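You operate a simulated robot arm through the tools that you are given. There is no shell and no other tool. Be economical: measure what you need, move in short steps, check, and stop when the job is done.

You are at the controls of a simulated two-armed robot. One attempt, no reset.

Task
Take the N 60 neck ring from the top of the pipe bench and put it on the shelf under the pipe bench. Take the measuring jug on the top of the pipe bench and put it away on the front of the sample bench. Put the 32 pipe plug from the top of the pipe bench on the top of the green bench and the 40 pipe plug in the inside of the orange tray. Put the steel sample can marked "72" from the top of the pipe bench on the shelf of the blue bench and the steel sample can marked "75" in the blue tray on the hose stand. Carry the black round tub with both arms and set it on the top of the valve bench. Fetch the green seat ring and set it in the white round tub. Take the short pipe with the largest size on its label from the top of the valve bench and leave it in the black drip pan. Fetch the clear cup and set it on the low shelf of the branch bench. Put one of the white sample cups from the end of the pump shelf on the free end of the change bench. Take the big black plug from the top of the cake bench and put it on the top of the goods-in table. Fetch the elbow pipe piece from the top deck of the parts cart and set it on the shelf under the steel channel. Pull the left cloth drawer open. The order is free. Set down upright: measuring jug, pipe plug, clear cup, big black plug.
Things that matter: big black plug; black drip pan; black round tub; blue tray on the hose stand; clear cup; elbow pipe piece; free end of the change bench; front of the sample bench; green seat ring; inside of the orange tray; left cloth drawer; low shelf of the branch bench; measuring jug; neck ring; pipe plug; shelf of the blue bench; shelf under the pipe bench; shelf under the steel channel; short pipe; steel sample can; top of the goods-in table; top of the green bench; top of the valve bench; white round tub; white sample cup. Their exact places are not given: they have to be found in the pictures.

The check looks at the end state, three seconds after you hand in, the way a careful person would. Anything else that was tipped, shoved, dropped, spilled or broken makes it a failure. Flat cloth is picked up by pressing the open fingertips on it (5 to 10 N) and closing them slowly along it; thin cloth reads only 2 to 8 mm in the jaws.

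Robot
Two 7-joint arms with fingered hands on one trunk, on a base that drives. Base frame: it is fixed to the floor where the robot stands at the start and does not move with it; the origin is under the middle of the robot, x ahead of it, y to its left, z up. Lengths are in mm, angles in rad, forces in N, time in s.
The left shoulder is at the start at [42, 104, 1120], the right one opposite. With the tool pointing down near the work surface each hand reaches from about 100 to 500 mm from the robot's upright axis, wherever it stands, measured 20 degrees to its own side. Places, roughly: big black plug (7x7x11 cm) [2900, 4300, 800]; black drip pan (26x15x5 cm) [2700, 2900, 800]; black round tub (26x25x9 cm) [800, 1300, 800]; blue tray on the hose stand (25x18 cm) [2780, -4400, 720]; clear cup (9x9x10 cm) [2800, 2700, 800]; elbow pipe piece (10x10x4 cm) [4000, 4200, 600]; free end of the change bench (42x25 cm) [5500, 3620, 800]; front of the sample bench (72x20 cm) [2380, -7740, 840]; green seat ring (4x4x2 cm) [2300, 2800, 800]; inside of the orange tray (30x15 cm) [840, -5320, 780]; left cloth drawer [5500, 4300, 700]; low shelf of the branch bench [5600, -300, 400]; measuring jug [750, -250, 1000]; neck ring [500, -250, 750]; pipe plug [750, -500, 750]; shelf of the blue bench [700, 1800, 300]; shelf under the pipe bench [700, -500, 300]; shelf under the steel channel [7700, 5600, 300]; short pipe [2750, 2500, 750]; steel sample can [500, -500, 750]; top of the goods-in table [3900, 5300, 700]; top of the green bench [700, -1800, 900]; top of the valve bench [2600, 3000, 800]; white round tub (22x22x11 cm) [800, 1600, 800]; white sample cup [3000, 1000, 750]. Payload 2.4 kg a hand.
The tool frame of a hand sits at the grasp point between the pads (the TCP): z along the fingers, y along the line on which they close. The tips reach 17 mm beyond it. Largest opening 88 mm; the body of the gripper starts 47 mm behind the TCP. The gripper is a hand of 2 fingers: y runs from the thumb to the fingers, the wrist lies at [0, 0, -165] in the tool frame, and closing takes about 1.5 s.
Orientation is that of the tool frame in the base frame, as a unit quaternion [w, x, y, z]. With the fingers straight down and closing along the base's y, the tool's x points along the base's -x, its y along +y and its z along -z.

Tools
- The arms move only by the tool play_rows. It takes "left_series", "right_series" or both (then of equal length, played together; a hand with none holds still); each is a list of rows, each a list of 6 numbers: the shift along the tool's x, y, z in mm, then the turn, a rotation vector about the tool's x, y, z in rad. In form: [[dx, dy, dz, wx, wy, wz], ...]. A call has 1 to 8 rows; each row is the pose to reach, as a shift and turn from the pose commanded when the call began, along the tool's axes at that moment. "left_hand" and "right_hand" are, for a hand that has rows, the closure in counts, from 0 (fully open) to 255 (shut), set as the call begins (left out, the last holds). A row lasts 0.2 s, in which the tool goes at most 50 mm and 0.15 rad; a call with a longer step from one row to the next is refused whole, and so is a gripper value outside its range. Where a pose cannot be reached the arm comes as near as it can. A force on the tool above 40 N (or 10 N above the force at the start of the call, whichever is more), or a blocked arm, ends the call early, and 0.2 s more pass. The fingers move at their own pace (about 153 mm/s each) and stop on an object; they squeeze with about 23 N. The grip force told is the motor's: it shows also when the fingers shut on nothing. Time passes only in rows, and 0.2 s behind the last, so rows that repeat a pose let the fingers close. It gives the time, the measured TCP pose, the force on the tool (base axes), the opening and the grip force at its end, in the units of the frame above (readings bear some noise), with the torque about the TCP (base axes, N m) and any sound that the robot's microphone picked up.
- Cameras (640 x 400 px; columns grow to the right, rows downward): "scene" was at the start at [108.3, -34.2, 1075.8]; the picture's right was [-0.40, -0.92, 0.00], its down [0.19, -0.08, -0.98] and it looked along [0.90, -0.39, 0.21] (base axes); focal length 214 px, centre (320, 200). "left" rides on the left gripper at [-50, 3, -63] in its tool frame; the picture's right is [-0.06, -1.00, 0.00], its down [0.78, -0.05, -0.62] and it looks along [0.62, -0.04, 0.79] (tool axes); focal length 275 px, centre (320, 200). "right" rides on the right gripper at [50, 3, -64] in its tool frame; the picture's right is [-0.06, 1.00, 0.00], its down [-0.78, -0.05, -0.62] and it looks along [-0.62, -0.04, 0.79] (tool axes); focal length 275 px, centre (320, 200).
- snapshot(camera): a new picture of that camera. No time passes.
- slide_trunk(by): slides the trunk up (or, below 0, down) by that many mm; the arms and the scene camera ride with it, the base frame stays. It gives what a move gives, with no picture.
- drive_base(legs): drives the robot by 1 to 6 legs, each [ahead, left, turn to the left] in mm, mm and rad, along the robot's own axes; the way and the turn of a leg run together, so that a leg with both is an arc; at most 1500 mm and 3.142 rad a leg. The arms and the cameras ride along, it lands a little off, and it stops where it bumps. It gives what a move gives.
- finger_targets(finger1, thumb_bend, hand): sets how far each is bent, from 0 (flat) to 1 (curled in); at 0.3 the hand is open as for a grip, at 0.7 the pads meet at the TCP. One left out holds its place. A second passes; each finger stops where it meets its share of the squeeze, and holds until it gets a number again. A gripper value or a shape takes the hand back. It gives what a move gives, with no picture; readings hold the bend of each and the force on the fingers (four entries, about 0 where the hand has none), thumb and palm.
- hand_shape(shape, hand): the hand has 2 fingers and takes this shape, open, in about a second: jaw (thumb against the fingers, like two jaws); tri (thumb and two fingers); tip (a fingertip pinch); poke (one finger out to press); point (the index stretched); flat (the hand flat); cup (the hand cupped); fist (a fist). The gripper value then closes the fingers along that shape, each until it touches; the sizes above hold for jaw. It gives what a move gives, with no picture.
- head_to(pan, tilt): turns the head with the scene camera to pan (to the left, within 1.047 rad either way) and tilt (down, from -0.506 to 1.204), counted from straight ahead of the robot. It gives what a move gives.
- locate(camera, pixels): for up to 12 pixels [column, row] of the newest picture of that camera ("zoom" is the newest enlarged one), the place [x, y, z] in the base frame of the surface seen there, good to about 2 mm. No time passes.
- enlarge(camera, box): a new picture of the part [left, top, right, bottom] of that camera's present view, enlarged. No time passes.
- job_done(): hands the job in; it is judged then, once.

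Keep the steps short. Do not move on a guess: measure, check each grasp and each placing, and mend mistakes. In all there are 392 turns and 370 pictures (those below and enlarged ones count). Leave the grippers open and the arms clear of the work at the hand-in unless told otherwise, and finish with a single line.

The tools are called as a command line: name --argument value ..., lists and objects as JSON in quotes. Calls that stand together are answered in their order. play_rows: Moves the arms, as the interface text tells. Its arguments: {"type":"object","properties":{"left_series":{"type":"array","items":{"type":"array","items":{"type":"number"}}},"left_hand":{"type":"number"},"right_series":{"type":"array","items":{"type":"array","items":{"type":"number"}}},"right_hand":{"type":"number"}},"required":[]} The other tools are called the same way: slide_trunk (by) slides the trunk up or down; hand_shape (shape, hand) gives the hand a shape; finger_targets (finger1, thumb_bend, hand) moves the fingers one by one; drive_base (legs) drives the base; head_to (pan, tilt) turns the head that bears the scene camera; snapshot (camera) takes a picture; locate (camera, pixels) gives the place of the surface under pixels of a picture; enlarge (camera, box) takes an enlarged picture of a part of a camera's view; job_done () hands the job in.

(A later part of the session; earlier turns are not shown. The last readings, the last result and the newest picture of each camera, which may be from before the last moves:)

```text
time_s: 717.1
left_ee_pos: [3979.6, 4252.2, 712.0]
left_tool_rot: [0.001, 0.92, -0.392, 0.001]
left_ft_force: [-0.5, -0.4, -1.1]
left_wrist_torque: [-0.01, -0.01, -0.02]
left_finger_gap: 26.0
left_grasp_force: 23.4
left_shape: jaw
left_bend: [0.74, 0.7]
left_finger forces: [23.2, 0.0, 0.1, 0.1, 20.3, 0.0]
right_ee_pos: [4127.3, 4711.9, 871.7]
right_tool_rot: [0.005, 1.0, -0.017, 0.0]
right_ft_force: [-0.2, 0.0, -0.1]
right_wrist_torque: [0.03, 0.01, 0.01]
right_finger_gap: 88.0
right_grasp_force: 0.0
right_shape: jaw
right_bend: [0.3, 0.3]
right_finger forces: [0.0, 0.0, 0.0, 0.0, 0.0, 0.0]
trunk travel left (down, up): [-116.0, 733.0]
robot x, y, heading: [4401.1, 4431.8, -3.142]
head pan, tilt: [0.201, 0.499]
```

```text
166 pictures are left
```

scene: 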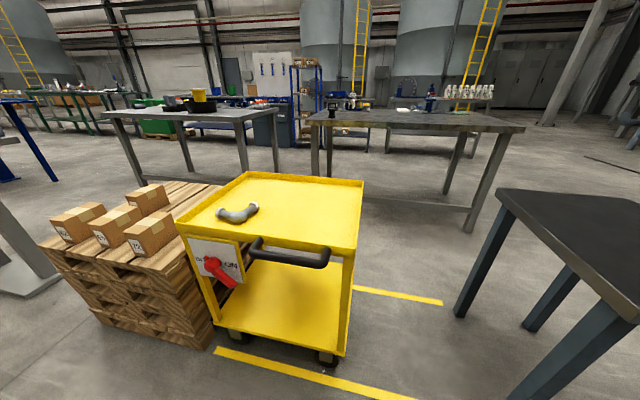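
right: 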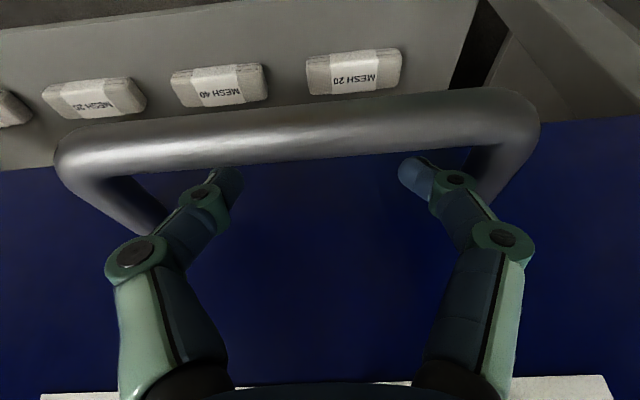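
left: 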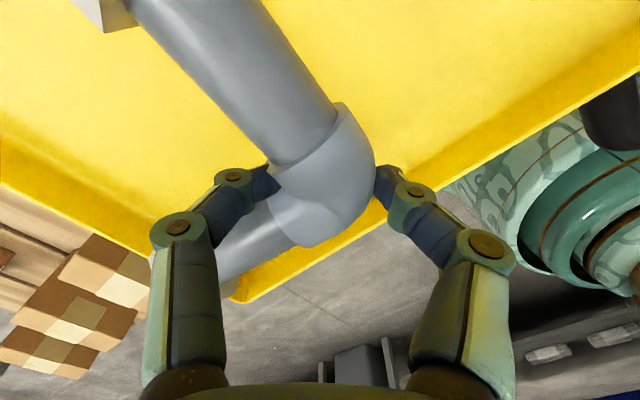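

Elbow held. I look for the way to the steel channel (7700,5600): back off, turn to face north and look right.

play_rows --left_series '[[0, 0, -40, 0, 0, 0], [0, 0, -80, 0, 0, 0], [0, 0, -120, 0, 0, 0]]'

slide_trunk --by 220

drive_base --legs '[[-150, 0, 0], [0, 0, -1.57]]'

head_to --pan -0.5 --tilt 0.25

snapshot --camera "scene"

```text
time_s: 717.9
left_ee_pos: [3977.8, 4251.7, 832.7]
left_tool_rot: [-0.001, 0.92, -0.392, 0.002]
left_ft_force: [0.5, 0.8, -1.6]
left_wrist_torque: [-0.01, -0.03, -0.01]
left_finger_gap: 25.5
left_grasp_force: 23.0
left_shape: jaw
left_bend: [0.74, 0.7]
left_finger forces: [24.2, 0.0, 0.0, 0.0, 20.2, 0.1]
right_ee_pos: [4127.0, 4711.4, 870.5]
right_tool_rot: [0.005, 1.0, -0.017, 0.001]
right_ft_force: [-0.3, 0.4, -0.1]
right_wrist_torque: [0.0, 0.03, -0.02]
right_finger_gap: 88.3
right_grasp_force: 0.1
right_shape: jaw
right_bend: [0.3, 0.3]
right_finger forces: [0.1, 0.0, 0.0, 0.0, 0.0, 0.1]
trunk travel left (down, up): [-116.0, 733.0]
robot x, y, heading: [4399.4, 4429.7, -3.142]
head pan, tilt: [0.201, 0.499]
```

```text
time_s: 720.2
left_ee_pos: [3978.4, 4254.2, 1049.9]
left_tool_rot: [-0.001, 0.92, -0.392, 0.002]
left_ft_force: [0.4, 0.3, -0.9]
left_wrist_torque: [0.02, 0.02, 0.01]
left_finger_gap: 25.7
left_grasp_force: 22.9
left_shape: jaw
left_bend: [0.74, 0.7]
left_finger forces: [24.2, 0.0, 0.1, 0.0, 20.2, 0.0]
right_ee_pos: [4126.2, 4712.1, 1091.1]
right_tool_rot: [0.006, 1.0, -0.018, 0.0]
right_ft_force: [0.3, 0.1, -0.3]
right_wrist_torque: [0.0, 0.01, 0.0]
right_finger_gap: 87.6
right_grasp_force: 0.2
right_shape: jaw
right_bend: [0.3, 0.3]
right_finger forces: [0.1, 0.0, 0.0, 0.0, 0.1, 0.1]
trunk travel left (down, up): [-336.0, 513.0]
robot x, y, heading: [4402.0, 4424.6, -3.139]
head pan, tilt: [0.201, 0.499]
```

```text
time_s: 725.4
left_ee_pos: [4377.8, 4851.2, 1050.4]
left_tool_rot: [-0.001, -0.373, 0.928, -0.001]
left_ft_force: [-0.3, 0.1, -0.6]
left_wrist_torque: [-0.01, 0.01, -0.03]
left_finger_gap: 25.3
left_grasp_force: 22.5
left_shape: jaw
left_bend: [0.74, 0.7]
left_finger forces: [24.6, 0.0, 0.0, 0.0, 20.0, 0.1]
right_ee_pos: [4835.2, 4702.9, 1092.1]
right_tool_rot: [-0.004, -0.695, 0.719, 0.004]
right_ft_force: [-0.1, 0.4, -0.8]
right_wrist_torque: [0.01, -0.01, 0.0]
right_finger_gap: 87.7
right_grasp_force: 0.1
right_shape: jaw
right_bend: [0.3, 0.3]
right_finger forces: [0.0, 0.0, 0.0, 0.0, 0.0, 0.0]
trunk travel left (down, up): [-336.0, 513.0]
robot x, y, heading: [4557.2, 4428.4, 1.576]
head pan, tilt: [0.201, 0.499]
```

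```text
time_s: 726.5
left_ee_pos: [4375.6, 4850.9, 1048.7]
left_tool_rot: [-0.002, -0.374, 0.928, -0.001]
left_ft_force: [-0.3, 0.3, -1.2]
left_wrist_torque: [-0.03, -0.03, 0.04]
left_finger_gap: 25.2
left_grasp_force: 23.4
left_shape: jaw
left_bend: [0.74, 0.7]
left_finger forces: [24.7, 0.0, 0.0, 0.1, 20.1, 0.0]
right_ee_pos: [4836.1, 4702.9, 1091.6]
right_tool_rot: [-0.004, -0.695, 0.719, 0.004]
right_ft_force: [0.0, 0.8, 1.0]
right_wrist_torque: [0.02, 0.03, 0.02]
right_finger_gap: 87.9
right_grasp_force: 0.1
right_shape: jaw
right_bend: [0.3, 0.3]
right_finger forces: [0.0, 0.0, 0.1, 0.0, 0.1, 0.1]
trunk travel left (down, up): [-336.0, 513.0]
robot x, y, heading: [4551.6, 4431.0, 1.577]
head pan, tilt: [-0.499, 0.25]
```

```text
165 pictures are left
```

scene: 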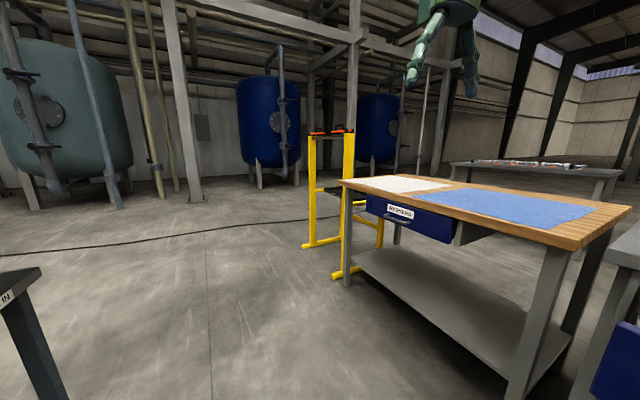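

locate --camera "scene" --pixels '[[100, 243], [250, 225], [330, 217], [305, 245], [345, 275], [380, 245], [343, 185], [630, 215], [480, 165], [600, 170], [345, 290], [30, 275]]'

enlarge --camera "scene" --box '[280, 110, 640, 280]'

```text
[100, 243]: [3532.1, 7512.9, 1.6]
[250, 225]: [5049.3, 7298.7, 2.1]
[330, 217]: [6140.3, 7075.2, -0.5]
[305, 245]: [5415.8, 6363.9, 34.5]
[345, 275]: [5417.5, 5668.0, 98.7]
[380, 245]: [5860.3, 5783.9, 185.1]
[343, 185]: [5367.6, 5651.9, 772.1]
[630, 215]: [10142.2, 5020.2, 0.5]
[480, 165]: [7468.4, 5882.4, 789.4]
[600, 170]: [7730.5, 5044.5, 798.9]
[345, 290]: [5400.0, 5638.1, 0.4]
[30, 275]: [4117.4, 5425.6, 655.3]
```

```text
1.78 times, centred on (460, 195) of scene
```

zoom: 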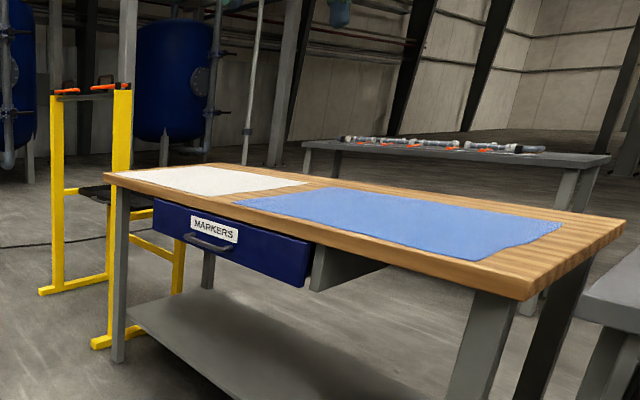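

The steel channel table is at x≥7450, y 5040–5900. I drive north to y≈6620, then east past the yellow frame.

drive_base --legs '[[1500, 0, 0], [690, 0, 0], [0, 0, -1.575], [1500, 0, 0], [600, 0, 0]]'

head_to --pan -0.5 --tilt 0.35

snapshot --camera "scene"

```text
time_s: 744.6
left_ee_pos: [5637.0, 6790.4, 1050.7]
left_tool_rot: [-0.001, 0.402, 0.916, 0.0]
left_ft_force: [-0.5, -0.3, -0.7]
left_wrist_torque: [-0.02, 0.04, 0.03]
left_finger_gap: 24.7
left_grasp_force: 22.8
left_shape: jaw
left_bend: [0.74, 0.7]
left_finger forces: [25.6, 0.0, 0.0, 0.0, 20.1, 0.0]
right_ee_pos: [5470.4, 6336.8, 1090.6]
right_tool_rot: [-0.017, 0.015, 1.0, 0.001]
right_ft_force: [-14.4, -1.7, 5.1]
right_wrist_torque: [0.19, -0.32, 0.56]
right_finger_gap: 87.7
right_grasp_force: 0.1
right_shape: jaw
right_bend: [0.3, 0.3]
right_finger forces: [15.5, 0.0, 0.0, 0.0, 0.0, 0.1]
trunk travel left (down, up): [-336.0, 513.0]
robot x, y, heading: [5212.0, 6627.2, -0.023]
head pan, tilt: [-0.499, 0.25]
stopped in leg 4: the force on the tool passed its limit at 140 N (the readings are from after the stop); the commanded pose is now the measured one
```

```text
time_s: 745.3
left_ee_pos: [5636.3, 6792.6, 1050.3]
left_tool_rot: [-0.001, 0.402, 0.916, 0.0]
left_ft_force: [0.4, 0.0, -0.8]
left_wrist_torque: [0.03, 0.03, 0.03]
left_finger_gap: 25.0
left_grasp_force: 23.2
left_shape: jaw
left_bend: [0.74, 0.7]
left_finger forces: [25.7, 0.0, 0.0, 0.0, 20.1, 0.0]
right_ee_pos: [5470.0, 6337.3, 1090.7]
right_tool_rot: [-0.016, 0.016, 1.0, 0.002]
right_ft_force: [-20.9, -1.9, 3.9]
right_wrist_torque: [0.21, -0.41, 0.79]
right_finger_gap: 88.0
right_grasp_force: 0.2
right_shape: jaw
right_bend: [0.3, 0.3]
right_finger forces: [20.7, 0.1, 0.0, 0.0, 0.0, 0.0]
trunk travel left (down, up): [-336.0, 513.0]
robot x, y, heading: [5211.1, 6623.2, -0.022]
head pan, tilt: [-0.499, 0.351]
```

```text
163 pictures are left
```

scene: 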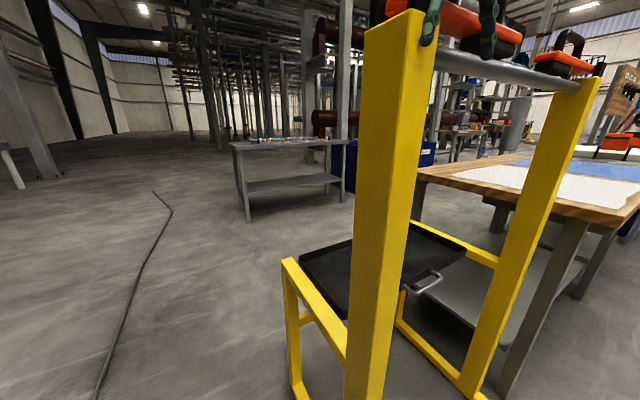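

The right hand bumped the yellow stand (my mistake: hand sticks out right). I back off at once and check the stand.

drive_base --legs '[[-150, 0, 0]]'

snapshot --camera "scene"

locate --camera "scene" --pixels '[[380, 150], [370, 350], [300, 300], [460, 60], [520, 200], [290, 180], [160, 200], [130, 300], [105, 370], [240, 150], [340, 145]]'

```text
time_s: 746.7
left_ee_pos: [5486.8, 6795.0, 1049.4]
left_tool_rot: [-0.002, 0.402, 0.916, 0.0]
left_ft_force: [-0.4, -0.2, -1.9]
left_wrist_torque: [0.0, -0.02, -0.01]
left_finger_gap: 24.6
left_grasp_force: 22.8
left_shape: jaw
left_bend: [0.74, 0.7]
left_finger forces: [25.6, 0.0, 0.1, 0.0, 20.1, 0.1]
right_ee_pos: [5322.1, 6340.1, 1089.7]
right_tool_rot: [-0.017, 0.015, 1.0, 0.002]
right_ft_force: [0.2, 0.1, 0.0]
right_wrist_torque: [0.02, -0.01, -0.05]
right_finger_gap: 88.2
right_grasp_force: 0.0
right_shape: jaw
right_bend: [0.3, 0.3]
right_finger forces: [0.0, 0.0, 0.1, 0.0, 0.0, 0.0]
trunk travel left (down, up): [-336.0, 513.0]
robot x, y, heading: [5060.1, 6628.6, -0.018]
head pan, tilt: [-0.499, 0.351]
```

```text
162 pictures are left
```

scene: 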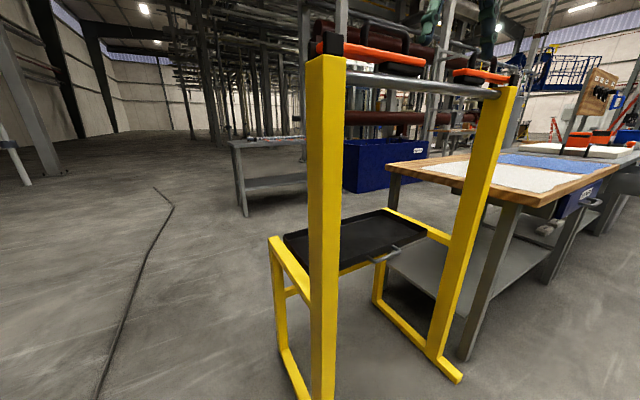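

```text
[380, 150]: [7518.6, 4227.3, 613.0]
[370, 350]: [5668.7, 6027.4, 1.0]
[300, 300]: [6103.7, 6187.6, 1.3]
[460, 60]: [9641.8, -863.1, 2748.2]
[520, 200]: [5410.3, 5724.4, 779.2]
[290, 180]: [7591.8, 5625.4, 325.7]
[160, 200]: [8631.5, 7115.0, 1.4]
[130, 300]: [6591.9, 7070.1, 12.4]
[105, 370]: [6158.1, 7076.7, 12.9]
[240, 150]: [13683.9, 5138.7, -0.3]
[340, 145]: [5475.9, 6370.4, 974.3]
```

I compare the stand's feet with the earlier measurement (front feet at x≈5416).

locate --camera "scene" --pixels '[[458, 379], [445, 365], [322, 395], [302, 398], [285, 345], [275, 240], [440, 345], [325, 390]]'

```text
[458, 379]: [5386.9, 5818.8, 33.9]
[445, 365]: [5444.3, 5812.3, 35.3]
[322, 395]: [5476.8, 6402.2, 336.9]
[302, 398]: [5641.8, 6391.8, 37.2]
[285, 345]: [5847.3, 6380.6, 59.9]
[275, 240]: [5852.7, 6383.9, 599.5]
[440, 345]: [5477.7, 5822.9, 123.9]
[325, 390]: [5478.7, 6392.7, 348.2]
```

The posts are aligned (both at x≈5477) – the stand did not move. I tuck the right hand inward, shift left to y≈6720 and pass.

play_rows --right_series '[[-10, 40, 0, 0.008, 0.03, 0], [-20, 80, 0, 0.008, 0.03, 0], [-30, 120, 0, 0.008, 0.03, 0], [-40, 160, 0, 0.008, 0.03, 0]]'

drive_base --legs '[[0, 95, 0.018], [1500, 0, 0]]'

head_to --pan -0.7 --tilt 0.35

snapshot --camera "scene"

```text
time_s: 747.7
left_ee_pos: [5487.6, 6794.8, 1048.7]
left_tool_rot: [-0.002, 0.401, 0.916, 0.0]
left_ft_force: [0.0, 0.4, -1.3]
left_wrist_torque: [-0.02, 0.01, 0.0]
left_finger_gap: 24.9
left_grasp_force: 23.5
left_shape: jaw
left_bend: [0.74, 0.7]
left_finger forces: [25.7, 0.0, 0.1, 0.0, 20.1, 0.1]
right_ee_pos: [5367.0, 6501.3, 1087.5]
right_tool_rot: [-0.033, 0.015, 0.999, -0.001]
right_ft_force: [-0.8, 0.0, 0.0]
right_wrist_torque: [-0.02, -0.02, 0.01]
right_finger_gap: 88.1
right_grasp_force: 0.0
right_shape: jaw
right_bend: [0.3, 0.3]
right_finger forces: [0.0, 0.1, 0.0, 0.1, 0.1, 0.1]
trunk travel left (down, up): [-336.0, 513.0]
robot x, y, heading: [5060.1, 6626.4, -0.015]
head pan, tilt: [-0.499, 0.351]
```

```text
time_s: 755.9
left_ee_pos: [7000.8, 6888.1, 1049.4]
left_tool_rot: [-0.002, 0.395, 0.919, -0.001]
left_ft_force: [-0.4, 1.0, -0.7]
left_wrist_torque: [-0.02, 0.02, 0.0]
left_finger_gap: 24.6
left_grasp_force: 23.4
left_shape: jaw
left_bend: [0.74, 0.7]
left_finger forces: [25.7, 0.1, 0.1, 0.0, 20.2, 0.0]
right_ee_pos: [6884.7, 6592.1, 1088.3]
right_tool_rot: [-0.032, 0.009, 0.999, -0.002]
right_ft_force: [-1.1, 0.6, -0.3]
right_wrist_torque: [0.01, 0.03, 0.02]
right_finger_gap: 88.1
right_grasp_force: 0.0
right_shape: jaw
right_bend: [0.3, 0.3]
right_finger forces: [0.1, 0.0, 0.1, 0.0, 0.1, 0.0]
trunk travel left (down, up): [-336.0, 513.0]
robot x, y, heading: [6576.4, 6716.4, -0.004]
head pan, tilt: [-0.499, 0.351]
```

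```text
time_s: 756.6
left_ee_pos: [7000.9, 6888.8, 1050.0]
left_tool_rot: [-0.002, 0.396, 0.918, -0.001]
left_ft_force: [0.6, 0.4, -1.0]
left_wrist_torque: [0.0, -0.03, -0.02]
left_finger_gap: 25.0
left_grasp_force: 23.3
left_shape: jaw
left_bend: [0.74, 0.7]
left_finger forces: [25.8, 0.1, 0.1, 0.1, 20.2, 0.1]
right_ee_pos: [6885.4, 6591.8, 1087.9]
right_tool_rot: [-0.032, 0.008, 0.999, -0.002]
right_ft_force: [0.2, -0.2, 0.9]
right_wrist_torque: [0.04, 0.0, 0.02]
right_finger_gap: 87.9
right_grasp_force: 0.1
right_shape: jaw
right_bend: [0.3, 0.3]
right_finger forces: [0.0, 0.0, 0.0, 0.0, 0.1, 0.0]
trunk travel left (down, up): [-336.0, 513.0]
robot x, y, heading: [6574.5, 6717.5, -0.009]
head pan, tilt: [-0.7, 0.351]
```

```text
161 pictures are left
```

scene: 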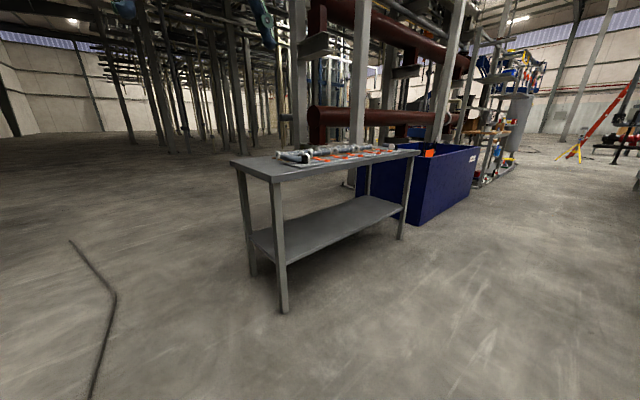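

locate --camera "scene" --pixels '[[270, 178], [418, 153], [285, 310], [403, 237], [285, 262], [400, 213], [330, 225], [300, 245], [235, 163], [250, 270], [370, 205], [350, 150]]'

enlarge --camera "scene" --box '[210, 130, 440, 320]'

```text
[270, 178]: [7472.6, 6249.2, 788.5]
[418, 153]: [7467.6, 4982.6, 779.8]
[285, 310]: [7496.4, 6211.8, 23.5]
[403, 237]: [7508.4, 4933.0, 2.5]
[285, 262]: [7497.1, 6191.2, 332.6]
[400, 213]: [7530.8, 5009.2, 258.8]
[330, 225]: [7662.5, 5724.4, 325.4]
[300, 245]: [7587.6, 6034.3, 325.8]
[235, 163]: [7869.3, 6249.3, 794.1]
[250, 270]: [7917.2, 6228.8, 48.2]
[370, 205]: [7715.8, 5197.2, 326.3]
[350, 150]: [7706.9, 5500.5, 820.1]
```

```text
2.11 times, centred on (325, 225) of scene
```

zoom: 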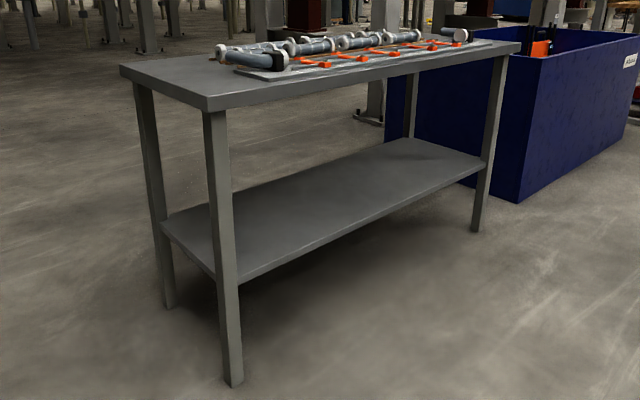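

Shelf z≈326, x≥7500, y 5000–6230. I strafe south to y≈5620, then raise the right hand 170 mm so it stays above the table after lowering the trunk.

drive_base --legs '[[0, -1090, 0.008]]'

play_rows --right_series '[[0, 0, -45, 0, 0, 0], [0, 0, -90, 0, 0, 0], [0, 0, -130, 0, 0, 0], [0, 0, -165, 0, 0, 0]]'

slide_trunk --by -336

play_rows --left_series '[[0, -15, 45, 0, 0, 0], [0, -30, 90, 0, 0, 0], [0, -45, 135, 0, 0, 0], [0, -60, 180, 0, 0, 0], [0, -70, 220, 0, 0, 0], [0, -80, 260, 0, 0, 0], [0, -85, 300, 0, 0, 0]]'

```text
time_s: 762.2
left_ee_pos: [7001.7, 5810.7, 1049.4]
left_tool_rot: [-0.002, 0.386, 0.923, 0.0]
left_ft_force: [-0.1, 1.0, -0.5]
left_wrist_torque: [-0.04, 0.01, -0.05]
left_finger_gap: 24.9
left_grasp_force: 23.1
left_shape: jaw
left_bend: [0.74, 0.7]
left_finger forces: [25.8, 0.0, 0.1, 0.0, 20.2, 0.1]
right_ee_pos: [6891.9, 5512.0, 1087.6]
right_tool_rot: [-0.033, -0.002, 0.999, -0.003]
right_ft_force: [-0.3, -0.1, 0.9]
right_wrist_torque: [0.01, 0.02, 0.0]
right_finger_gap: 87.8
right_grasp_force: 0.1
right_shape: jaw
right_bend: [0.3, 0.3]
right_finger forces: [0.1, 0.0, 0.1, 0.0, 0.0, 0.0]
trunk travel left (down, up): [-336.0, 513.0]
robot x, y, heading: [6582.3, 5628.1, 0.015]
head pan, tilt: [-0.7, 0.351]
```

```text
time_s: 763.2
left_ee_pos: [7002.4, 5809.9, 1048.7]
left_tool_rot: [-0.003, 0.386, 0.922, 0.0]
left_ft_force: [-0.6, 0.2, -1.7]
left_wrist_torque: [-0.01, 0.01, 0.03]
left_finger_gap: 24.7
left_grasp_force: 22.9
left_shape: jaw
left_bend: [0.74, 0.7]
left_finger forces: [25.8, 0.0, 0.0, 0.0, 20.1, 0.0]
right_ee_pos: [6903.1, 5511.6, 1250.6]
right_tool_rot: [-0.032, -0.001, 0.999, -0.002]
right_ft_force: [1.0, -0.3, -0.3]
right_wrist_torque: [-0.04, 0.03, 0.01]
right_finger_gap: 88.0
right_grasp_force: 0.2
right_shape: jaw
right_bend: [0.3, 0.3]
right_finger forces: [0.0, 0.0, 0.0, 0.1, 0.0, 0.0]
trunk travel left (down, up): [-336.0, 513.0]
robot x, y, heading: [6582.8, 5631.6, 0.015]
head pan, tilt: [-0.7, 0.351]
```

```text
time_s: 766.5
left_ee_pos: [7002.7, 5810.4, 713.5]
left_tool_rot: [-0.002, 0.385, 0.923, 0.0]
left_ft_force: [-0.6, 0.8, -1.3]
left_wrist_torque: [0.03, -0.01, -0.03]
left_finger_gap: 24.6
left_grasp_force: 23.2
left_shape: jaw
left_bend: [0.74, 0.7]
left_finger forces: [26.1, 0.0, 0.0, 0.1, 20.0, 0.1]
right_ee_pos: [6902.6, 5512.7, 916.7]
right_tool_rot: [-0.032, -0.002, 0.999, -0.003]
right_ft_force: [-0.4, 0.5, 0.3]
right_wrist_torque: [0.0, -0.04, 0.02]
right_finger_gap: 87.8
right_grasp_force: 0.0
right_shape: jaw
right_bend: [0.3, 0.3]
right_finger forces: [0.0, 0.0, 0.1, 0.1, 0.0, 0.1]
trunk travel left (down, up): [0.0, 849.0]
robot x, y, heading: [6580.9, 5629.3, 0.018]
head pan, tilt: [-0.7, 0.351]
```

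```text
time_s: 768.1
left_ee_pos: [6938.0, 5750.5, 413.3]
left_tool_rot: [-0.002, 0.386, 0.922, 0.0]
left_ft_force: [0.0, 0.3, -1.5]
left_wrist_torque: [-0.02, 0.01, -0.01]
left_finger_gap: 24.2
left_grasp_force: 22.7
left_shape: jaw
left_bend: [0.74, 0.7]
left_finger forces: [24.6, 0.0, 0.0, 0.0, 19.6, 0.0]
right_ee_pos: [6901.4, 5512.3, 916.9]
right_tool_rot: [-0.032, -0.001, 0.999, -0.003]
right_ft_force: [-0.8, -0.6, 0.2]
right_wrist_torque: [0.02, 0.01, -0.02]
right_finger_gap: 87.5
right_grasp_force: 0.1
right_shape: jaw
right_bend: [0.3, 0.3]
right_finger forces: [0.0, 0.0, 0.0, 0.0, 0.0, 0.0]
trunk travel left (down, up): [0.0, 849.0]
robot x, y, heading: [6577.9, 5630.6, 0.017]
head pan, tilt: [-0.7, 0.351]
```

I went the wrong way sideways; now outward/forward to the stretched posture (rel. 390, 290), z≈380.

play_rows --left_series '[[25, 35, 5, 0, 0, 0], [50, 70, 10, 0, 0, 0], [75, 105, 20, 0, 0, 0], [100, 141, 30, 0, 0, 0], [100, 141, 40, 0, 0, 0]]'

head_to --pan 0.4 --tilt 0.3

snapshot --camera "scene"

```text
time_s: 769.3
left_ee_pos: [6971.5, 5921.3, 374.2]
left_tool_rot: [-0.002, 0.386, 0.923, 0.0]
left_ft_force: [-0.1, 0.3, -0.8]
left_wrist_torque: [0.0, 0.0, 0.03]
left_finger_gap: 23.8
left_grasp_force: 22.9
left_shape: jaw
left_bend: [0.74, 0.7]
left_finger forces: [23.5, 0.0, 0.0, 0.0, 19.0, 0.0]
right_ee_pos: [6902.7, 5512.0, 917.3]
right_tool_rot: [-0.032, -0.002, 0.999, -0.003]
right_ft_force: [0.5, -0.3, -0.2]
right_wrist_torque: [0.0, -0.01, 0.01]
right_finger_gap: 87.7
right_grasp_force: 0.0
right_shape: jaw
right_bend: [0.3, 0.3]
right_finger forces: [0.1, 0.0, 0.0, 0.0, 0.0, 0.0]
trunk travel left (down, up): [0.0, 849.0]
robot x, y, heading: [6581.6, 5630.9, 0.019]
head pan, tilt: [-0.7, 0.351]
```

```text
time_s: 770.6
left_ee_pos: [6971.3, 5921.2, 373.8]
left_tool_rot: [-0.002, 0.386, 0.922, 0.001]
left_ft_force: [-0.1, -0.8, -0.9]
left_wrist_torque: [0.0, 0.0, 0.0]
left_finger_gap: 23.9
left_grasp_force: 23.1
left_shape: jaw
left_bend: [0.74, 0.7]
left_finger forces: [23.5, 0.0, 0.1, 0.1, 19.0, 0.0]
right_ee_pos: [6901.5, 5514.7, 916.9]
right_tool_rot: [-0.032, -0.002, 0.999, -0.003]
right_ft_force: [0.5, -0.9, 0.3]
right_wrist_torque: [-0.02, 0.0, -0.02]
right_finger_gap: 88.1
right_grasp_force: 0.0
right_shape: jaw
right_bend: [0.3, 0.3]
right_finger forces: [0.1, 0.0, 0.0, 0.0, 0.0, 0.0]
trunk travel left (down, up): [0.0, 849.0]
robot x, y, heading: [6579.3, 5628.8, 0.014]
head pan, tilt: [0.4, 0.3]
```

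```text
159 pictures are left
```

scene: 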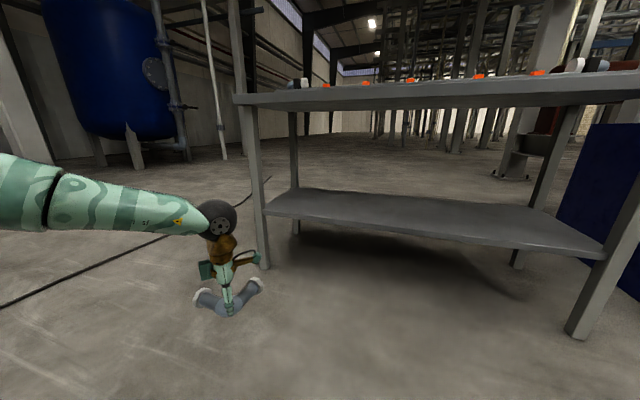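

The forearm comes from the left; to keep it clear of the table's left leg I shift 290 mm right, then go ahead 400 and check.

drive_base --legs '[[0, -290, -0.015], [400, 0, 0]]'

snapshot --camera "scene"

locate --camera "scene" --pixels '[[20, 185], [100, 195], [180, 205], [220, 190], [230, 305], [300, 240], [400, 200], [300, 130]]'

```text
time_s: 774.7
left_ee_pos: [7379.6, 5622.8, 374.9]
left_tool_rot: [-0.002, 0.394, 0.919, 0.0]
left_ft_force: [0.4, 0.4, -1.2]
left_wrist_torque: [-0.01, 0.0, 0.01]
left_finger_gap: 23.8
left_grasp_force: 23.1
left_shape: jaw
left_bend: [0.74, 0.7]
left_finger forces: [23.6, 0.0, 0.0, 0.1, 18.9, 0.1]
right_ee_pos: [7303.0, 5215.3, 916.7]
right_tool_rot: [-0.031, 0.009, 0.999, -0.002]
right_ft_force: [0.0, 0.5, -0.7]
right_wrist_torque: [-0.01, -0.04, -0.01]
right_finger_gap: 87.8
right_grasp_force: 0.1
right_shape: jaw
right_bend: [0.3, 0.3]
right_finger forces: [0.0, 0.0, 0.1, 0.0, 0.1, 0.0]
trunk travel left (down, up): [0.0, 849.0]
robot x, y, heading: [6983.6, 5338.2, -0.002]
head pan, tilt: [0.4, 0.3]
```

```text
158 pictures are left
```

scene: 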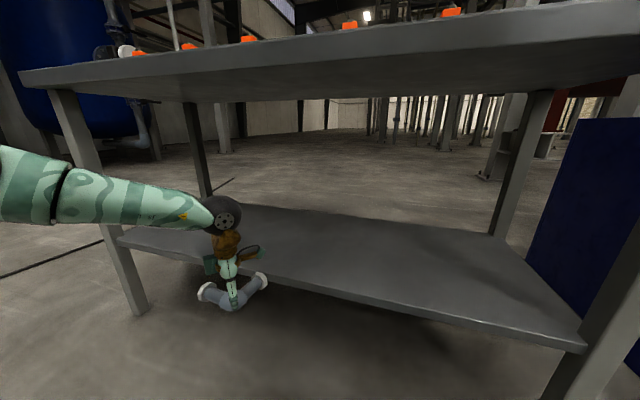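

```text
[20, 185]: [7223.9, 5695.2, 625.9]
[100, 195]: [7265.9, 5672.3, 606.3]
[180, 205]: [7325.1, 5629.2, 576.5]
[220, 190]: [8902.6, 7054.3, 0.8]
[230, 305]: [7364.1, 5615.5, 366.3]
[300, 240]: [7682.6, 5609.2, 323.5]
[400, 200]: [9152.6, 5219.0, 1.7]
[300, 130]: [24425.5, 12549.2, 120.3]
```

Forearm is well below the table top. I enter 190 mm.

drive_base --legs '[[190, 0, 0]]'

play_rows --left_series '[[0, 0, 8, 0, 0, 0], [0, 0, 14, 0, 0, 0], [0, 0, 18, 0, 0, 0], [0, 0, 21, 0, 0, 0]]'

snapshot --camera "scene"

```text
time_s: 776.3
left_ee_pos: [7569.7, 5622.3, 375.2]
left_tool_rot: [-0.002, 0.393, 0.92, -0.001]
left_ft_force: [-0.5, 0.2, -0.7]
left_wrist_torque: [-0.04, 0.02, 0.03]
left_finger_gap: 23.9
left_grasp_force: 23.5
left_shape: jaw
left_bend: [0.74, 0.7]
left_finger forces: [23.5, 0.0, 0.0, 0.1, 19.0, 0.1]
right_ee_pos: [7494.2, 5215.6, 917.0]
right_tool_rot: [-0.032, 0.005, 0.999, -0.003]
right_ft_force: [-0.2, 0.1, -0.7]
right_wrist_torque: [-0.01, -0.02, 0.01]
right_finger_gap: 88.0
right_grasp_force: 0.2
right_shape: jaw
right_bend: [0.3, 0.3]
right_finger forces: [0.1, 0.0, 0.0, 0.0, 0.0, 0.1]
trunk travel left (down, up): [0.0, 849.0]
robot x, y, heading: [7173.7, 5340.6, 0.003]
head pan, tilt: [0.4, 0.3]
```

```text
time_s: 777.3
left_ee_pos: [7570.0, 5623.8, 356.3]
left_tool_rot: [-0.001, 0.394, 0.919, 0.001]
left_ft_force: [-0.4, 1.3, 21.9]
left_wrist_torque: [-0.03, 0.03, 0.01]
left_finger_gap: 26.4
left_grasp_force: 22.9
left_shape: jaw
left_bend: [0.76, 0.7]
left_finger forces: [37.0, 0.0, 0.0, 0.0, 25.7, 0.0]
right_ee_pos: [7494.2, 5215.0, 918.0]
right_tool_rot: [-0.031, 0.006, 0.999, -0.002]
right_ft_force: [0.4, -0.3, -0.4]
right_wrist_torque: [0.0, 0.0, 0.01]
right_finger_gap: 87.8
right_grasp_force: 0.2
right_shape: jaw
right_bend: [0.3, 0.3]
right_finger forces: [0.1, 0.0, 0.0, 0.0, 0.1, 0.0]
trunk travel left (down, up): [0.0, 849.0]
robot x, y, heading: [7174.3, 5339.4, -0.002]
head pan, tilt: [0.4, 0.3]
```

```text
157 pictures are left
```

scene: 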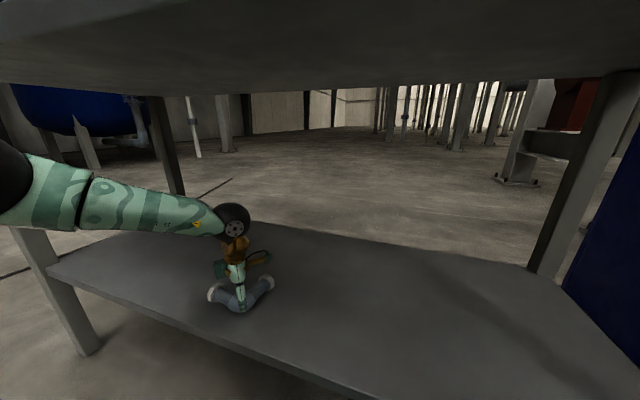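

On the shelf (22 N). I open and raise 45 mm.

play_rows --left_series '[[0, 0, -2, 0, 0, 0], [0, 0, -2, 0, 0, 0], [0, 0, -2, 0, 0, 0], [0, 0, -2, 0, 0, 0], [0, 0, -12, 0, 0, 0], [0, 0, -28, 0, 0, 0], [0, 0, -48, 0, 0, 0]]' --left_hand 60

enlarge --camera "scene" --box '[100, 180, 380, 360]'

```text
time_s: 778.9
left_ee_pos: [7568.5, 5623.1, 401.9]
left_tool_rot: [-0.002, 0.393, 0.919, 0.0]
left_ft_force: [0.0, -1.1, 0.2]
left_wrist_torque: [0.02, -0.03, -0.02]
left_finger_gap: 67.2
left_grasp_force: 0.0
left_shape: jaw
left_bend: [0.63, 0.59]
left_finger forces: [0.1, 0.0, 0.0, 0.0, 0.0, 0.0]
right_ee_pos: [7494.3, 5215.0, 916.6]
right_tool_rot: [-0.033, 0.006, 0.999, -0.003]
right_ft_force: [0.3, -0.7, 0.4]
right_wrist_torque: [-0.01, -0.03, 0.02]
right_finger_gap: 87.8
right_grasp_force: 0.0
right_shape: jaw
right_bend: [0.3, 0.3]
right_finger forces: [0.0, 0.1, 0.2, 0.1, 0.0, 0.1]
trunk travel left (down, up): [0.0, 849.0]
robot x, y, heading: [7173.5, 5340.3, -0.002]
head pan, tilt: [0.4, 0.3]
```

```text
2.22 times, centred on (240, 270) of scene
```

zoom: 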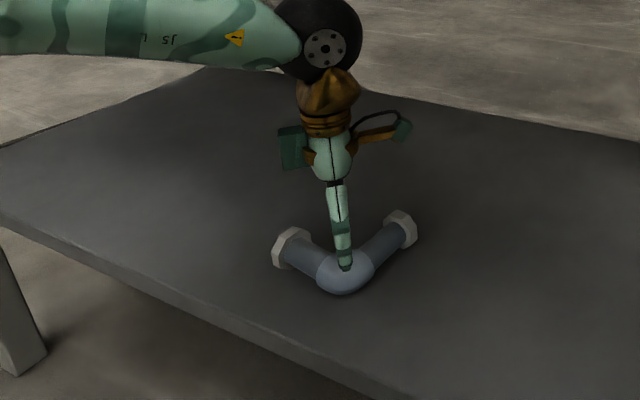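

The elbow lies on the shelf. I back out 500 mm and raise the trunk.

drive_base --legs '[[-520, 0, 0]]'

slide_trunk --by 336

snapshot --camera "scene"

```text
time_s: 781.9
left_ee_pos: [7056.0, 5624.6, 401.4]
left_tool_rot: [-0.002, 0.391, 0.92, 0.0]
left_ft_force: [0.1, -0.7, -1.4]
left_wrist_torque: [-0.01, 0.0, 0.0]
left_finger_gap: 67.0
left_grasp_force: 0.0
left_shape: jaw
left_bend: [0.63, 0.59]
left_finger forces: [0.0, 0.0, 0.0, 0.0, 0.0, 0.0]
right_ee_pos: [6983.7, 5216.6, 916.8]
right_tool_rot: [-0.032, 0.004, 0.999, -0.002]
right_ft_force: [-0.2, 0.1, 0.1]
right_wrist_torque: [0.02, 0.01, 0.01]
right_finger_gap: 87.9
right_grasp_force: 0.0
right_shape: jaw
right_bend: [0.3, 0.3]
right_finger forces: [0.1, 0.0, 0.0, 0.0, 0.0, 0.0]
trunk travel left (down, up): [0.0, 849.0]
robot x, y, heading: [6664.8, 5336.0, 0.003]
head pan, tilt: [0.4, 0.3]
```

```text
time_s: 785.2
left_ee_pos: [7056.3, 5625.1, 739.3]
left_tool_rot: [-0.003, 0.391, 0.92, 0.001]
left_ft_force: [-0.2, -0.4, 0.1]
left_wrist_torque: [0.03, 0.0, 0.04]
left_finger_gap: 67.2
left_grasp_force: 0.1
left_shape: jaw
left_bend: [0.63, 0.59]
left_finger forces: [0.1, 0.0, 0.0, 0.0, 0.1, 0.0]
right_ee_pos: [6982.7, 5216.9, 1252.7]
right_tool_rot: [-0.029, 0.005, 1.0, -0.001]
right_ft_force: [-0.3, 0.0, -0.3]
right_wrist_torque: [-0.02, -0.02, -0.03]
right_finger_gap: 87.9
right_grasp_force: 0.1
right_shape: jaw
right_bend: [0.3, 0.3]
right_finger forces: [0.1, 0.0, 0.1, 0.0, 0.0, 0.0]
trunk travel left (down, up): [-336.0, 513.0]
robot x, y, heading: [6665.9, 5339.0, 0.003]
head pan, tilt: [0.4, 0.3]
```

```text
155 pictures are left
```

scene: 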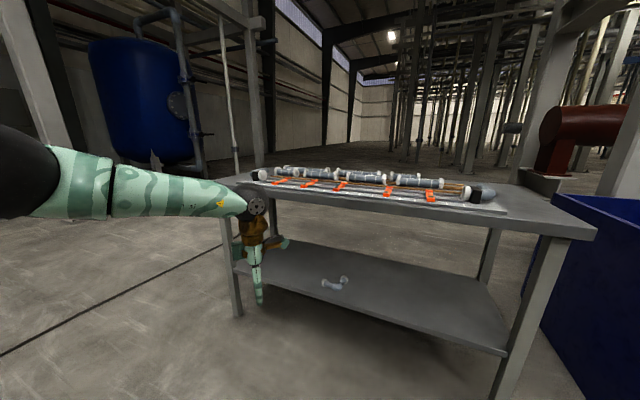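

The elbow is in place. Next the big black plug via the north route. I tuck the left hand in, raised and square.

play_rows --left_series '[[-11, -12, -39, 0, 0, -0.1], [-22, -25, -78, 0, 0, -0.2], [-34, -38, -117, 0, 0, -0.3], [-45, -50, -156, 0, 0, -0.4], [-56, -63, -195, 0, 0, -0.5], [-68, -76, -234, 0, 0, -0.6], [-79, -88, -273, 0, 0, -0.7], [-90, -101, -310, 0, 0, -0.803]]' --right_series '[[0, 0, 20, 0, -0.007, 0], [0, 0, 40, 0, -0.015, 0], [0, 0, 60, 0, -0.022, 0], [0, 0, 80, 0, -0.03, 0], [0, 0, 100, 0, -0.037, 0], [0, 0, 120, 0, -0.045, 0], [0, 0, 140, 0, -0.052, 0], [0, 0, 150, 0, -0.06, 0]]' --left_hand 0

drive_base --legs '[[0, 1390, 0], [0, 0, 1.57], [0, 0, 1.57], [1500, 0, 0], [1500, 0, 0], [370, 0, 0]]'

head_to --pan 0.5 --tilt 0.3

snapshot --camera "scene"

```text
time_s: 787.0
left_ee_pos: [7044.5, 5488.8, 1049.2]
left_tool_rot: [-0.003, -0.001, 1.0, 0.002]
left_ft_force: [-0.9, -0.2, -0.5]
left_wrist_torque: [-0.02, -0.02, 0.01]
left_finger_gap: 87.8
left_grasp_force: 0.1
left_shape: jaw
left_bend: [0.3, 0.3]
left_finger forces: [0.0, 0.0, 0.0, 0.0, 0.0, 0.1]
right_ee_pos: [6970.9, 5216.6, 1102.1]
right_tool_rot: [0.001, 0.004, 1.0, -0.001]
right_ft_force: [0.0, -0.5, 0.3]
right_wrist_torque: [0.02, 0.0, 0.01]
right_finger_gap: 87.8
right_grasp_force: 0.0
right_shape: jaw
right_bend: [0.3, 0.3]
right_finger forces: [0.1, 0.0, 0.1, 0.0, 0.0, 0.1]
trunk travel left (down, up): [-336.0, 513.0]
robot x, y, heading: [6663.1, 5336.1, 0.004]
head pan, tilt: [0.4, 0.3]
```

```text
time_s: 805.7
left_ee_pos: [5433.4, 6530.0, 1020.8]
left_tool_rot: [0.016, 0.997, 0.077, 0.023]
left_ft_force: [-0.5, 4.7, -1.1]
left_wrist_torque: [-0.31, 0.05, -0.06]
left_finger_gap: 88.1
left_grasp_force: 0.0
left_shape: jaw
left_bend: [0.3, 0.3]
left_finger forces: [0.0, 0.0, 0.0, 0.1, 0.0, 0.0]
right_ee_pos: [5444.6, 6806.7, 1066.8]
right_tool_rot: [0.003, 0.995, 0.095, 0.033]
right_ft_force: [0.7, 0.5, 0.8]
right_wrist_torque: [0.01, 0.01, 0.03]
right_finger_gap: 88.2
right_grasp_force: 0.1
right_shape: jaw
right_bend: [0.3, 0.3]
right_finger forces: [0.0, 0.1, 0.1, 0.1, 0.0, 0.1]
trunk travel left (down, up): [-336.0, 513.0]
robot x, y, heading: [5837.8, 6741.6, -2.944]
head pan, tilt: [0.4, 0.3]
stopped in leg 4: the robot was blocked; the commanded pose is now the measured one
```

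```text
time_s: 806.4
left_ee_pos: [5448.3, 6451.3, 1046.3]
left_tool_rot: [0.008, 0.995, 0.1, -0.005]
left_ft_force: [0.8, -0.2, 1.0]
left_wrist_torque: [0.0, 0.0, -0.01]
left_finger_gap: 88.1
left_grasp_force: 0.1
left_shape: jaw
left_bend: [0.3, 0.3]
left_finger forces: [0.1, 0.1, 0.0, 0.0, 0.0, 0.1]
right_ee_pos: [5453.9, 6732.1, 1085.6]
right_tool_rot: [-0.001, 0.993, 0.114, 0.015]
right_ft_force: [-0.5, -0.3, 0.1]
right_wrist_torque: [0.03, -0.02, 0.02]
right_finger_gap: 88.0
right_grasp_force: 0.0
right_shape: jaw
right_bend: [0.3, 0.3]
right_finger forces: [0.1, 0.1, 0.0, 0.0, 0.0, 0.0]
trunk travel left (down, up): [-336.0, 513.0]
robot x, y, heading: [5821.3, 6685.6, -2.903]
head pan, tilt: [0.499, 0.3]
```

```text
154 pictures are left
```

scene: 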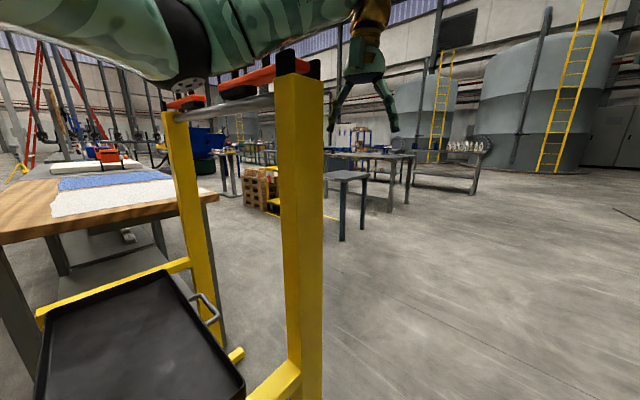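

The left elbow caught the stand. I back away and check the stand, then pass it facing north (arms away from it), strafing west.

drive_base --legs '[[-480, 0, 0]]'

snapshot --camera "scene"

locate --camera "scene" --pixels '[[200, 150], [205, 250], [255, 120], [270, 300], [120, 250], [200, 310]]'

```text
time_s: 809.2
left_ee_pos: [5883.2, 6576.6, 1030.8]
left_tool_rot: [0.005, 0.999, 0.049, 0.01]
left_ft_force: [0.5, 0.1, 0.3]
left_wrist_torque: [0.03, -0.02, -0.03]
left_finger_gap: 87.8
left_grasp_force: 0.0
left_shape: jaw
left_bend: [0.3, 0.3]
left_finger forces: [0.1, 0.0, 0.1, 0.1, 0.0, 0.0]
right_ee_pos: [5914.2, 6855.5, 1079.8]
right_tool_rot: [-0.008, 0.998, 0.063, 0.022]
right_ft_force: [-0.5, -0.6, 0.0]
right_wrist_torque: [0.0, 0.05, -0.01]
right_finger_gap: 87.7
right_grasp_force: 0.1
right_shape: jaw
right_bend: [0.3, 0.3]
right_finger forces: [0.0, 0.1, 0.1, 0.1, 0.0, 0.0]
trunk travel left (down, up): [-336.0, 513.0]
robot x, y, heading: [6285.4, 6784.5, -3.007]
head pan, tilt: [0.499, 0.3]
```

```text
153 pictures are left
```

scene: 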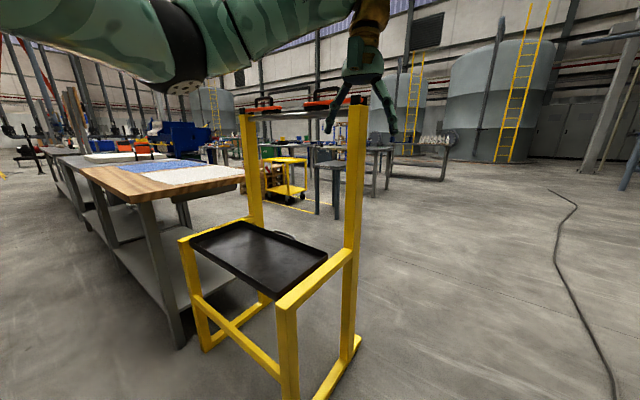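

```text
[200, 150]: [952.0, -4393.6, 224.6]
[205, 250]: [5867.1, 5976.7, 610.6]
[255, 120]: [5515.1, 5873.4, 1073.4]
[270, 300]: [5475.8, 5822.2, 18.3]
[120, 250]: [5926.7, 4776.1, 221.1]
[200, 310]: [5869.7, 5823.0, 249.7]
```

locate --camera "scene" --pixels '[[350, 300], [355, 200], [290, 360], [330, 385], [345, 350], [290, 310]]'

```text
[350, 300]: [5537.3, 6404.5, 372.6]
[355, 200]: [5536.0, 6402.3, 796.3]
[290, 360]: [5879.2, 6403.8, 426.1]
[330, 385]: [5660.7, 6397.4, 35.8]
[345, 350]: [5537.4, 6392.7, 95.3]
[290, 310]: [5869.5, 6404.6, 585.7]
```

The stand is unmoved. I turn to face north and strafe west past it.

drive_base --legs '[[0, 0, -1.705], [0, 1400, 0], [0, 1500, 0]]'

head_to --pan 0.9 --tilt 0.3

snapshot --camera "scene"

```text
time_s: 827.4
left_ee_pos: [3266.2, 7289.0, 1029.7]
left_tool_rot: [-0.011, -0.685, 0.729, -0.002]
left_ft_force: [-0.5, -0.1, 0.6]
left_wrist_torque: [-0.02, 0.01, -0.02]
left_finger_gap: 88.0
left_grasp_force: 0.1
left_shape: jaw
left_bend: [0.3, 0.3]
left_finger forces: [0.1, 0.0, 0.1, 0.0, 0.0, 0.1]
right_ee_pos: [3536.8, 7214.6, 1080.4]
right_tool_rot: [-0.011, -0.695, 0.719, -0.019]
right_ft_force: [-0.3, -0.9, 0.2]
right_wrist_torque: [0.02, -0.02, 0.03]
right_finger_gap: 87.9
right_grasp_force: 0.1
right_shape: jaw
right_bend: [0.3, 0.3]
right_finger forces: [0.0, 0.0, 0.1, 0.0, 0.0, 0.0]
trunk travel left (down, up): [-336.0, 513.0]
robot x, y, heading: [3402.7, 6859.2, 1.544]
head pan, tilt: [0.499, 0.3]
```

```text
time_s: 828.2
left_ee_pos: [3267.6, 7289.9, 1029.4]
left_tool_rot: [-0.011, -0.685, 0.728, -0.003]
left_ft_force: [-0.2, -0.3, -0.3]
left_wrist_torque: [0.02, 0.02, 0.0]
left_finger_gap: 88.0
left_grasp_force: 0.1
left_shape: jaw
left_bend: [0.3, 0.3]
left_finger forces: [0.0, 0.0, 0.2, 0.0, 0.0, 0.0]
right_ee_pos: [3535.9, 7214.2, 1080.0]
right_tool_rot: [-0.012, -0.695, 0.719, -0.02]
right_ft_force: [0.6, 0.1, -0.2]
right_wrist_torque: [0.01, 0.01, 0.02]
right_finger_gap: 88.0
right_grasp_force: 0.1
right_shape: jaw
right_bend: [0.3, 0.3]
right_finger forces: [0.1, 0.0, 0.0, 0.0, 0.1, 0.1]
trunk travel left (down, up): [-336.0, 513.0]
robot x, y, heading: [3407.8, 6861.5, 1.543]
head pan, tilt: [0.901, 0.3]
```

```text
152 pictures are left
```

scene: 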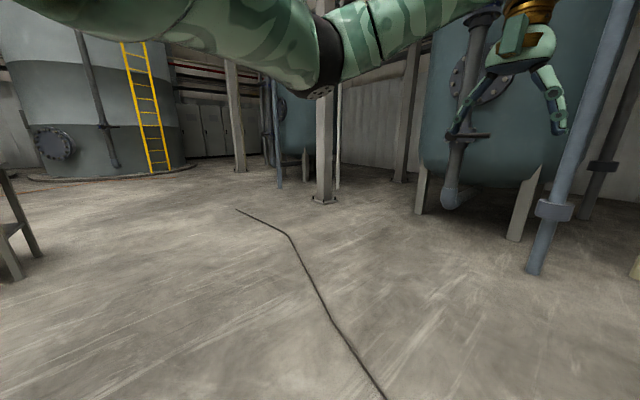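

Now I turn west and strafe south between the cake bench and goods-in table to y≈4700, then look.

drive_base --legs '[[0, 0, 1.598], [80, 0, 0], [0, 1400, 0], [0, 700, 0]]'

head_to --pan 0.4 --tilt 0.45

snapshot --camera "scene"

```text
time_s: 843.1
left_ee_pos: [2832.6, 4639.6, 1030.1]
left_tool_rot: [0.006, 0.999, -0.032, 0.01]
left_ft_force: [0.2, 0.1, -0.2]
left_wrist_torque: [-0.01, -0.02, 0.02]
left_finger_gap: 88.2
left_grasp_force: 0.0
left_shape: jaw
left_bend: [0.3, 0.3]
left_finger forces: [0.0, 0.0, 0.0, 0.0, 0.0, 0.1]
right_ee_pos: [2910.3, 4908.6, 1080.2]
right_tool_rot: [-0.006, 1.0, -0.019, 0.022]
right_ft_force: [0.2, 1.2, 0.0]
right_wrist_torque: [0.02, 0.02, 0.0]
right_finger_gap: 88.0
right_grasp_force: 0.1
right_shape: jaw
right_bend: [0.3, 0.3]
right_finger forces: [0.0, 0.1, 0.1, 0.1, 0.0, 0.0]
trunk travel left (down, up): [-336.0, 513.0]
robot x, y, heading: [3259.2, 4776.3, 3.114]
head pan, tilt: [0.901, 0.3]
```

```text
time_s: 844.0
left_ee_pos: [2833.8, 4639.8, 1030.0]
left_tool_rot: [0.006, 0.999, -0.032, 0.009]
left_ft_force: [0.8, 0.0, 1.0]
left_wrist_torque: [-0.02, 0.0, 0.01]
left_finger_gap: 87.7
left_grasp_force: 0.1
left_shape: jaw
left_bend: [0.3, 0.3]
left_finger forces: [0.0, 0.1, 0.0, 0.1, 0.0, 0.0]
right_ee_pos: [2909.2, 4907.4, 1080.0]
right_tool_rot: [-0.005, 1.0, -0.019, 0.022]
right_ft_force: [-0.1, 0.4, 0.3]
right_wrist_torque: [0.02, 0.0, 0.01]
right_finger_gap: 87.8
right_grasp_force: 0.0
right_shape: jaw
right_bend: [0.3, 0.3]
right_finger forces: [0.0, 0.0, 0.0, 0.1, 0.0, 0.1]
trunk travel left (down, up): [-336.0, 513.0]
robot x, y, heading: [3264.2, 4779.4, 3.111]
head pan, tilt: [0.4, 0.45]
```

```text
151 pictures are left
```

scene: 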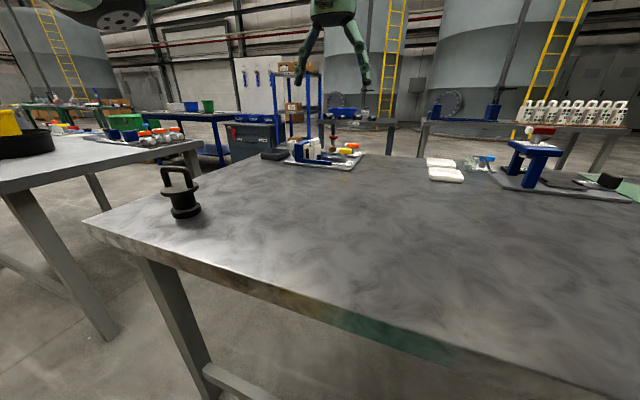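

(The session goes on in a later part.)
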